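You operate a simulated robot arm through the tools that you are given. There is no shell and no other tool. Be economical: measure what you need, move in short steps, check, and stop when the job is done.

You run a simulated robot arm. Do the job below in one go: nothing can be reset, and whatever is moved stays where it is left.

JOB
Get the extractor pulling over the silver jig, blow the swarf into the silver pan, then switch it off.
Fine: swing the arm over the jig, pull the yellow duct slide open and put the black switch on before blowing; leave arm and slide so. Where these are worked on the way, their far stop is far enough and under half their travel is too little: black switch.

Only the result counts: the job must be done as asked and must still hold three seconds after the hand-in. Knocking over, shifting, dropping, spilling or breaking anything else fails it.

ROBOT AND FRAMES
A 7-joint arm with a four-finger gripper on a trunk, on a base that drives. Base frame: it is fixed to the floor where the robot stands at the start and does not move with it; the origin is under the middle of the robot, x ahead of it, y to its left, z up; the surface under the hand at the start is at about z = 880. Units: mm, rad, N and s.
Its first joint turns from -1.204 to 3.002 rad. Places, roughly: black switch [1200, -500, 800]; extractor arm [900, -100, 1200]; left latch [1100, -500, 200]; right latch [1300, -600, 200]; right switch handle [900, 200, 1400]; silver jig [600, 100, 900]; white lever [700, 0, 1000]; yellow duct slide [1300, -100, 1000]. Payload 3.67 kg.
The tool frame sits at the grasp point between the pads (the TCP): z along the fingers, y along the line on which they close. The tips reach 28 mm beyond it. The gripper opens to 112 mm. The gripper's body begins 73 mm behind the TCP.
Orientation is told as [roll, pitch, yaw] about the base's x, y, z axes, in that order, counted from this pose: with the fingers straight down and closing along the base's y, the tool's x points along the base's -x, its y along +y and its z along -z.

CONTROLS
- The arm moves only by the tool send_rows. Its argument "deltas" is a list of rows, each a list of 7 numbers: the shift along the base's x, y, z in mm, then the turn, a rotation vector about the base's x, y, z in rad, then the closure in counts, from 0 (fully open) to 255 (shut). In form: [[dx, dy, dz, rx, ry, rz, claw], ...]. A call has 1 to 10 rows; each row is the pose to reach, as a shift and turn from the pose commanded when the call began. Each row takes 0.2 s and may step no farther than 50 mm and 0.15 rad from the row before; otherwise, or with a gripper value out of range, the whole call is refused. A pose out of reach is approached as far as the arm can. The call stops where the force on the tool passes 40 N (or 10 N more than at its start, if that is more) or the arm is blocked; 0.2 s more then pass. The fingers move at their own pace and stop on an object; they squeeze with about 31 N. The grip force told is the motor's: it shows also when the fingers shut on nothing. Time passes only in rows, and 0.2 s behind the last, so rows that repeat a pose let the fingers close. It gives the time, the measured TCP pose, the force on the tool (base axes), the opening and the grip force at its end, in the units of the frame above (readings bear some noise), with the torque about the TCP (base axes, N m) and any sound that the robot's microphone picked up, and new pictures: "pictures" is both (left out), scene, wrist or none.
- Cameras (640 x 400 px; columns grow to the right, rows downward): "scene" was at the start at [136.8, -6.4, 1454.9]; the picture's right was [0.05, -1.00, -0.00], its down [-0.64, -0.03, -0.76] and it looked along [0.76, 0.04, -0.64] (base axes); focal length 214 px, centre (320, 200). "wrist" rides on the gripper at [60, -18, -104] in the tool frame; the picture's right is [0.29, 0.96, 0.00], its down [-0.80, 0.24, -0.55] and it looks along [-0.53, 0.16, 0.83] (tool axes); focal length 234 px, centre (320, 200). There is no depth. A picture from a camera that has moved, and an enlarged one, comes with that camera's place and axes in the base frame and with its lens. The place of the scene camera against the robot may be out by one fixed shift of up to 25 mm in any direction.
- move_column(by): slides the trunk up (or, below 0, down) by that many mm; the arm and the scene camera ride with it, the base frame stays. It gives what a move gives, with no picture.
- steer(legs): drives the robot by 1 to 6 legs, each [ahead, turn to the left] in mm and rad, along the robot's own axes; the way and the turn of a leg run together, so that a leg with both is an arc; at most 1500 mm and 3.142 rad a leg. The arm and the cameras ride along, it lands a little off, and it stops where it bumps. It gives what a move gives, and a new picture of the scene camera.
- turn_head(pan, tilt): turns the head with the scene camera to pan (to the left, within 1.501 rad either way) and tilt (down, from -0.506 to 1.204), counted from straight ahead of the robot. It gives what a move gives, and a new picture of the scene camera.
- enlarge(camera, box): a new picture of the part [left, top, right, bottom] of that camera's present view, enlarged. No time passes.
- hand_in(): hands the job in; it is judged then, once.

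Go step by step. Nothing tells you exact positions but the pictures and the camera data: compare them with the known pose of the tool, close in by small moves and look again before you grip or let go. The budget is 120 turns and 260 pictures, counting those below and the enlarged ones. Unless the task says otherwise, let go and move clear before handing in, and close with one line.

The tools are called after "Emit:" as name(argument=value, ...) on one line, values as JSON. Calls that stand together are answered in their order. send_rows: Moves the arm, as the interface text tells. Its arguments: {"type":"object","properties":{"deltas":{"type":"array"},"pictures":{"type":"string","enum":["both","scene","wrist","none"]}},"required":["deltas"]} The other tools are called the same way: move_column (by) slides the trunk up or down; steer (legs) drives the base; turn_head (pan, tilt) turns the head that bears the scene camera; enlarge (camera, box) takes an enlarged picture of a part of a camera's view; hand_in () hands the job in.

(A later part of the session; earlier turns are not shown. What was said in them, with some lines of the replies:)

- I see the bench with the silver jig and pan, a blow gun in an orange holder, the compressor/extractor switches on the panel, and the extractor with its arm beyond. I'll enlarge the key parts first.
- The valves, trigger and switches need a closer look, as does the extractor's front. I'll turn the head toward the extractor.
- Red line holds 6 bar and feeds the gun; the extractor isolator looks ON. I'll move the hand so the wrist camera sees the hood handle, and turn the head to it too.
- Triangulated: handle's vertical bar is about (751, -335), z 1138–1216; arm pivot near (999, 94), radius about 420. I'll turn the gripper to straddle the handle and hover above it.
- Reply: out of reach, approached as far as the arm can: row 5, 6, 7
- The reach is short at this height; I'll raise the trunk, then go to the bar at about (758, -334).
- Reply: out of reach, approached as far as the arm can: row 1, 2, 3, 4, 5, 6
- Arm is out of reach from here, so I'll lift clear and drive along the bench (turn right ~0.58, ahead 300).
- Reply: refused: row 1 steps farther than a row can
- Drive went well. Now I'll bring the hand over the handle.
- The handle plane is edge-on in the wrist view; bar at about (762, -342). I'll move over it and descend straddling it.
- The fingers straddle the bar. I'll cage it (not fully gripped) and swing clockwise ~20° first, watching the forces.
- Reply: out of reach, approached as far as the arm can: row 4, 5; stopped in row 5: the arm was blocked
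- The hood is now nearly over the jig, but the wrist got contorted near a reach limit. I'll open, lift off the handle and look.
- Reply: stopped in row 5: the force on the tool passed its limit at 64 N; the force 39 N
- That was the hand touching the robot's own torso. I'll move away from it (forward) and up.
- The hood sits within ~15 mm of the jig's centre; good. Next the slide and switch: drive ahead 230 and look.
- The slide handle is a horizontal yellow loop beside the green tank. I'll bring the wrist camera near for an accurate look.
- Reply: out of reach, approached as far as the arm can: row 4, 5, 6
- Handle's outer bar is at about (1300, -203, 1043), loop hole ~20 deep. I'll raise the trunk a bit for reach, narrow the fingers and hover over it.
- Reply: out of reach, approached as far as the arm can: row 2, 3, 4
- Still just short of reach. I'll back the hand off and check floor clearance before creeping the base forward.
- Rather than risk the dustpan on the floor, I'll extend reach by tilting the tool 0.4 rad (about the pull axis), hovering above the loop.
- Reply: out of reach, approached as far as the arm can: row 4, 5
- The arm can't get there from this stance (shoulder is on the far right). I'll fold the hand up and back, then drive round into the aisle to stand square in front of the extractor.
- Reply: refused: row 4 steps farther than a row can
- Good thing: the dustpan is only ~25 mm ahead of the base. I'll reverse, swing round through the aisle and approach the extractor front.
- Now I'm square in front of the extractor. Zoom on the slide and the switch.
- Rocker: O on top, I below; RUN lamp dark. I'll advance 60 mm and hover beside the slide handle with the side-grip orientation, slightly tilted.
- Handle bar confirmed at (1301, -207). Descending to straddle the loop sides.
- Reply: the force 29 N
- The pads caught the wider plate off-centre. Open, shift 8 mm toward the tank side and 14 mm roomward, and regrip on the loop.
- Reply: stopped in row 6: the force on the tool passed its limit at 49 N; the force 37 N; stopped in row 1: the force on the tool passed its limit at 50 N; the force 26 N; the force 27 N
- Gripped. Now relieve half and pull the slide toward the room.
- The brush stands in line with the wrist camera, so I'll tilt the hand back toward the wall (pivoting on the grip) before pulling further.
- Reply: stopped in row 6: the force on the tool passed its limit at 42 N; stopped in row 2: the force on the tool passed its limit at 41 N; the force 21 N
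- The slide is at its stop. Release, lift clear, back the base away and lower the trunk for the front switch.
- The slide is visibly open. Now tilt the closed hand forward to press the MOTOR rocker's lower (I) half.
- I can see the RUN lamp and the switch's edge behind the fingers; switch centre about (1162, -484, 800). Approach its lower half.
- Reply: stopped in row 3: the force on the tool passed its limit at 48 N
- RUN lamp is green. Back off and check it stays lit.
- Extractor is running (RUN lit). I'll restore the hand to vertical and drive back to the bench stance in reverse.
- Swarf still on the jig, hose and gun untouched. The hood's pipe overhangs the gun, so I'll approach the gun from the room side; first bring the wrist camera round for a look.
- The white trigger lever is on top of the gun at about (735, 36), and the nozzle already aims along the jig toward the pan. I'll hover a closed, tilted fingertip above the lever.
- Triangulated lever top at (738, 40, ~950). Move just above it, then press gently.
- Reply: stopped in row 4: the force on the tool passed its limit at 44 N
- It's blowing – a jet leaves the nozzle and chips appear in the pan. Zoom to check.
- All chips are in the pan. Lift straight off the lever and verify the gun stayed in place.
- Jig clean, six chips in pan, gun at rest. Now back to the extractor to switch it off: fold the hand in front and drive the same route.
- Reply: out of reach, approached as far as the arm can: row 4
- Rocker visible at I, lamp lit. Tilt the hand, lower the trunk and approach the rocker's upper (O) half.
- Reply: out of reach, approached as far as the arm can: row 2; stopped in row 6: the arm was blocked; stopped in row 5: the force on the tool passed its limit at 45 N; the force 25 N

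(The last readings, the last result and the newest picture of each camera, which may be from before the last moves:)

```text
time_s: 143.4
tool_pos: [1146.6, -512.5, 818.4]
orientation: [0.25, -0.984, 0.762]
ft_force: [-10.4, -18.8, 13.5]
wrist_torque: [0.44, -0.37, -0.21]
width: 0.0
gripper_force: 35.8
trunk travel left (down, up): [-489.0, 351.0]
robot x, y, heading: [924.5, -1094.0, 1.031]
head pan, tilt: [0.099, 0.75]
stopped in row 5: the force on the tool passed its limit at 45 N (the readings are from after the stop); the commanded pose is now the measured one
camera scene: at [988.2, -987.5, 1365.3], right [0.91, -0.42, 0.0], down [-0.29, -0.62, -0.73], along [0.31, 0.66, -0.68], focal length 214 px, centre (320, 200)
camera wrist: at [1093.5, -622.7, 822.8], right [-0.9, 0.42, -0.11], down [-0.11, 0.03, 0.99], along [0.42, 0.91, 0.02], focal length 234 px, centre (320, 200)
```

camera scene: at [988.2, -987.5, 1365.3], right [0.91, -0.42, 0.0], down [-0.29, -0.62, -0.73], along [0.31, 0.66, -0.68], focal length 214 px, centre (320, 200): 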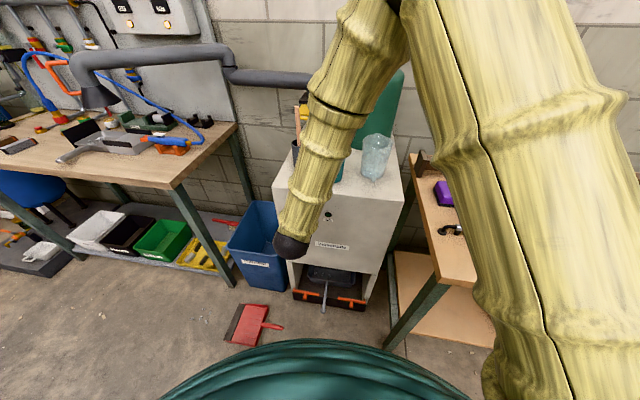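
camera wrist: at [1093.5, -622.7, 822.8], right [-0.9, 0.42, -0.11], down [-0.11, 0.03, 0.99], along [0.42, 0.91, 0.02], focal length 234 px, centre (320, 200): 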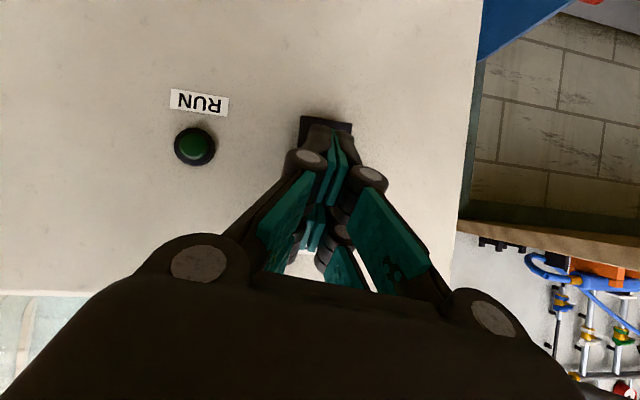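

The RUN lamp is out. Push a touch further to be sure the rocker is fully over, then back off and check everything.

Emit:
send_rows(deltas=[[2, 3, 0, 0, 0, 0, 255], [4, 6, 0, 0, 0, 0, 255]], pictures="none")

Emit:
send_rows(deltas=[[-18, -27, 3, 0, 0, 0, 255], [-35, -55, 10, 0, 0, 0, 255], [-50, -80, 40, 0, 0, 0, 255], [-60, -95, 85, 0, 0, 0, 255], [-60, -100, 130, 0, 0, 0, 255], [-60, -100, 175, 0, 0, 0, 255], [-60, -110, 220, 0, 0, 0, 255]], pictures="wrist")

Emit:
move_column(by=200)

Emit:
turn_head(pan=0.35, tilt=0.65)

Emit:
enlarge(camera="scene", box=[80, 80, 400, 320])

```text
time_s: 143.8
tool_pos: [1145.7, -513.3, 818.4]
orientation: [0.248, -0.983, 0.767]
ft_force: [-11.0, -20.1, 12.8]
wrist_torque: [0.42, -0.39, -0.21]
width: 0.0
gripper_force: 35.8
trunk travel left (down, up): [-489.0, 351.0]
robot x, y, heading: [929.2, -1091.5, 1.028]
head pan, tilt: [0.099, 0.75]
stopped in row 1: the force on the tool passed its limit at 43 N (the readings are from after the stop); the commanded pose is now the measured one
```

```text
time_s: 145.4
tool_pos: [1088.0, -621.9, 1034.9]
orientation: [0.249, -0.983, 0.764]
ft_force: [0.4, -1.1, -0.3]
wrist_torque: [0.04, 0.01, 0.04]
width: 0.0
gripper_force: 35.7
trunk travel left (down, up): [-489.0, 351.0]
robot x, y, heading: [925.9, -1092.9, 1.035]
head pan, tilt: [0.099, 0.75]
camera wrist: at [1036.5, -732.3, 1040.1], right [-0.9, 0.42, -0.11], down [-0.11, 0.03, 0.99], along [0.42, 0.91, 0.02], focal length 234 px, centre (320, 200)
```

wrist: 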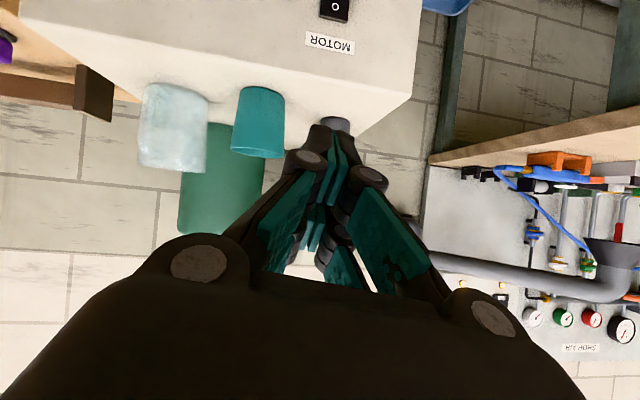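

```text
time_s: 147.6
tool_pos: [1088.3, -622.2, 1234.2]
orientation: [0.249, -0.984, 0.764]
ft_force: [-0.3, -0.1, -0.1]
wrist_torque: [0.03, 0.0, -0.01]
width: 0.1
gripper_force: 35.7
trunk travel left (down, up): [-689.0, 151.0]
robot x, y, heading: [921.7, -1096.1, 1.032]
head pan, tilt: [0.099, 0.75]
```

```text
time_s: 148.3
tool_pos: [1088.7, -621.2, 1234.8]
orientation: [0.246, -0.983, 0.764]
ft_force: [0.4, 0.7, -0.3]
wrist_torque: [-0.03, 0.0, 0.02]
width: 0.1
gripper_force: 35.9
trunk travel left (down, up): [-689.0, 151.0]
robot x, y, heading: [924.8, -1095.2, 1.038]
head pan, tilt: [0.351, 0.649]
camera scene: at [970.2, -975.0, 1573.3], right [0.98, -0.19, 0.0], down [-0.11, -0.59, -0.8], along [0.15, 0.78, -0.6], focal length 214 px, centre (320, 200)
```

scene: 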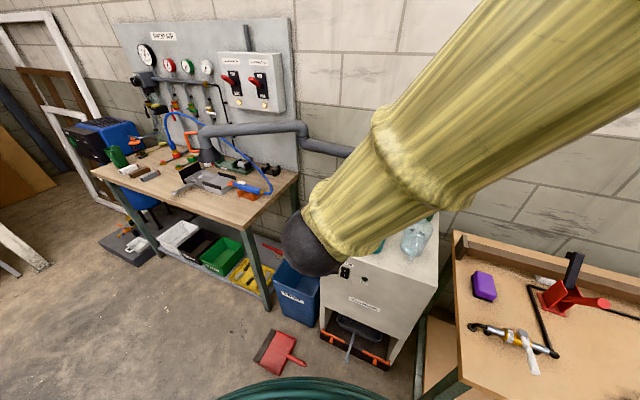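

```text
1.67 times, centred on (240, 200) of scene
camera zoom: at [970.2, -975.0, 1573.3], right [0.98, -0.19, 0.0], down [-0.11, -0.59, -0.8], along [0.15, 0.78, -0.6], focal length 358 px, centre (453, 200)
```

zoom: 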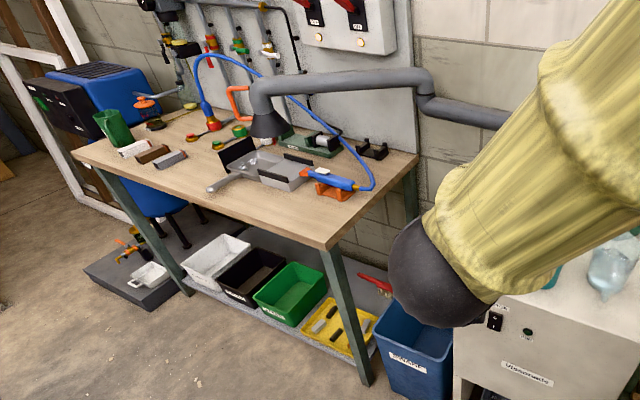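

The RUN lamp is off with the rocker at O, the hood still sits over the jig and the slide was left open. The chips are in the pan and the hand is clear, so I'm handing in.

Emit:
hand_in()

```text
The job is handed in.
```

The job is handed in: the swarf is in the silver pan, the extractor is switched off at the black switch, and the extractor arm and yellow slide are left over the jig and open.
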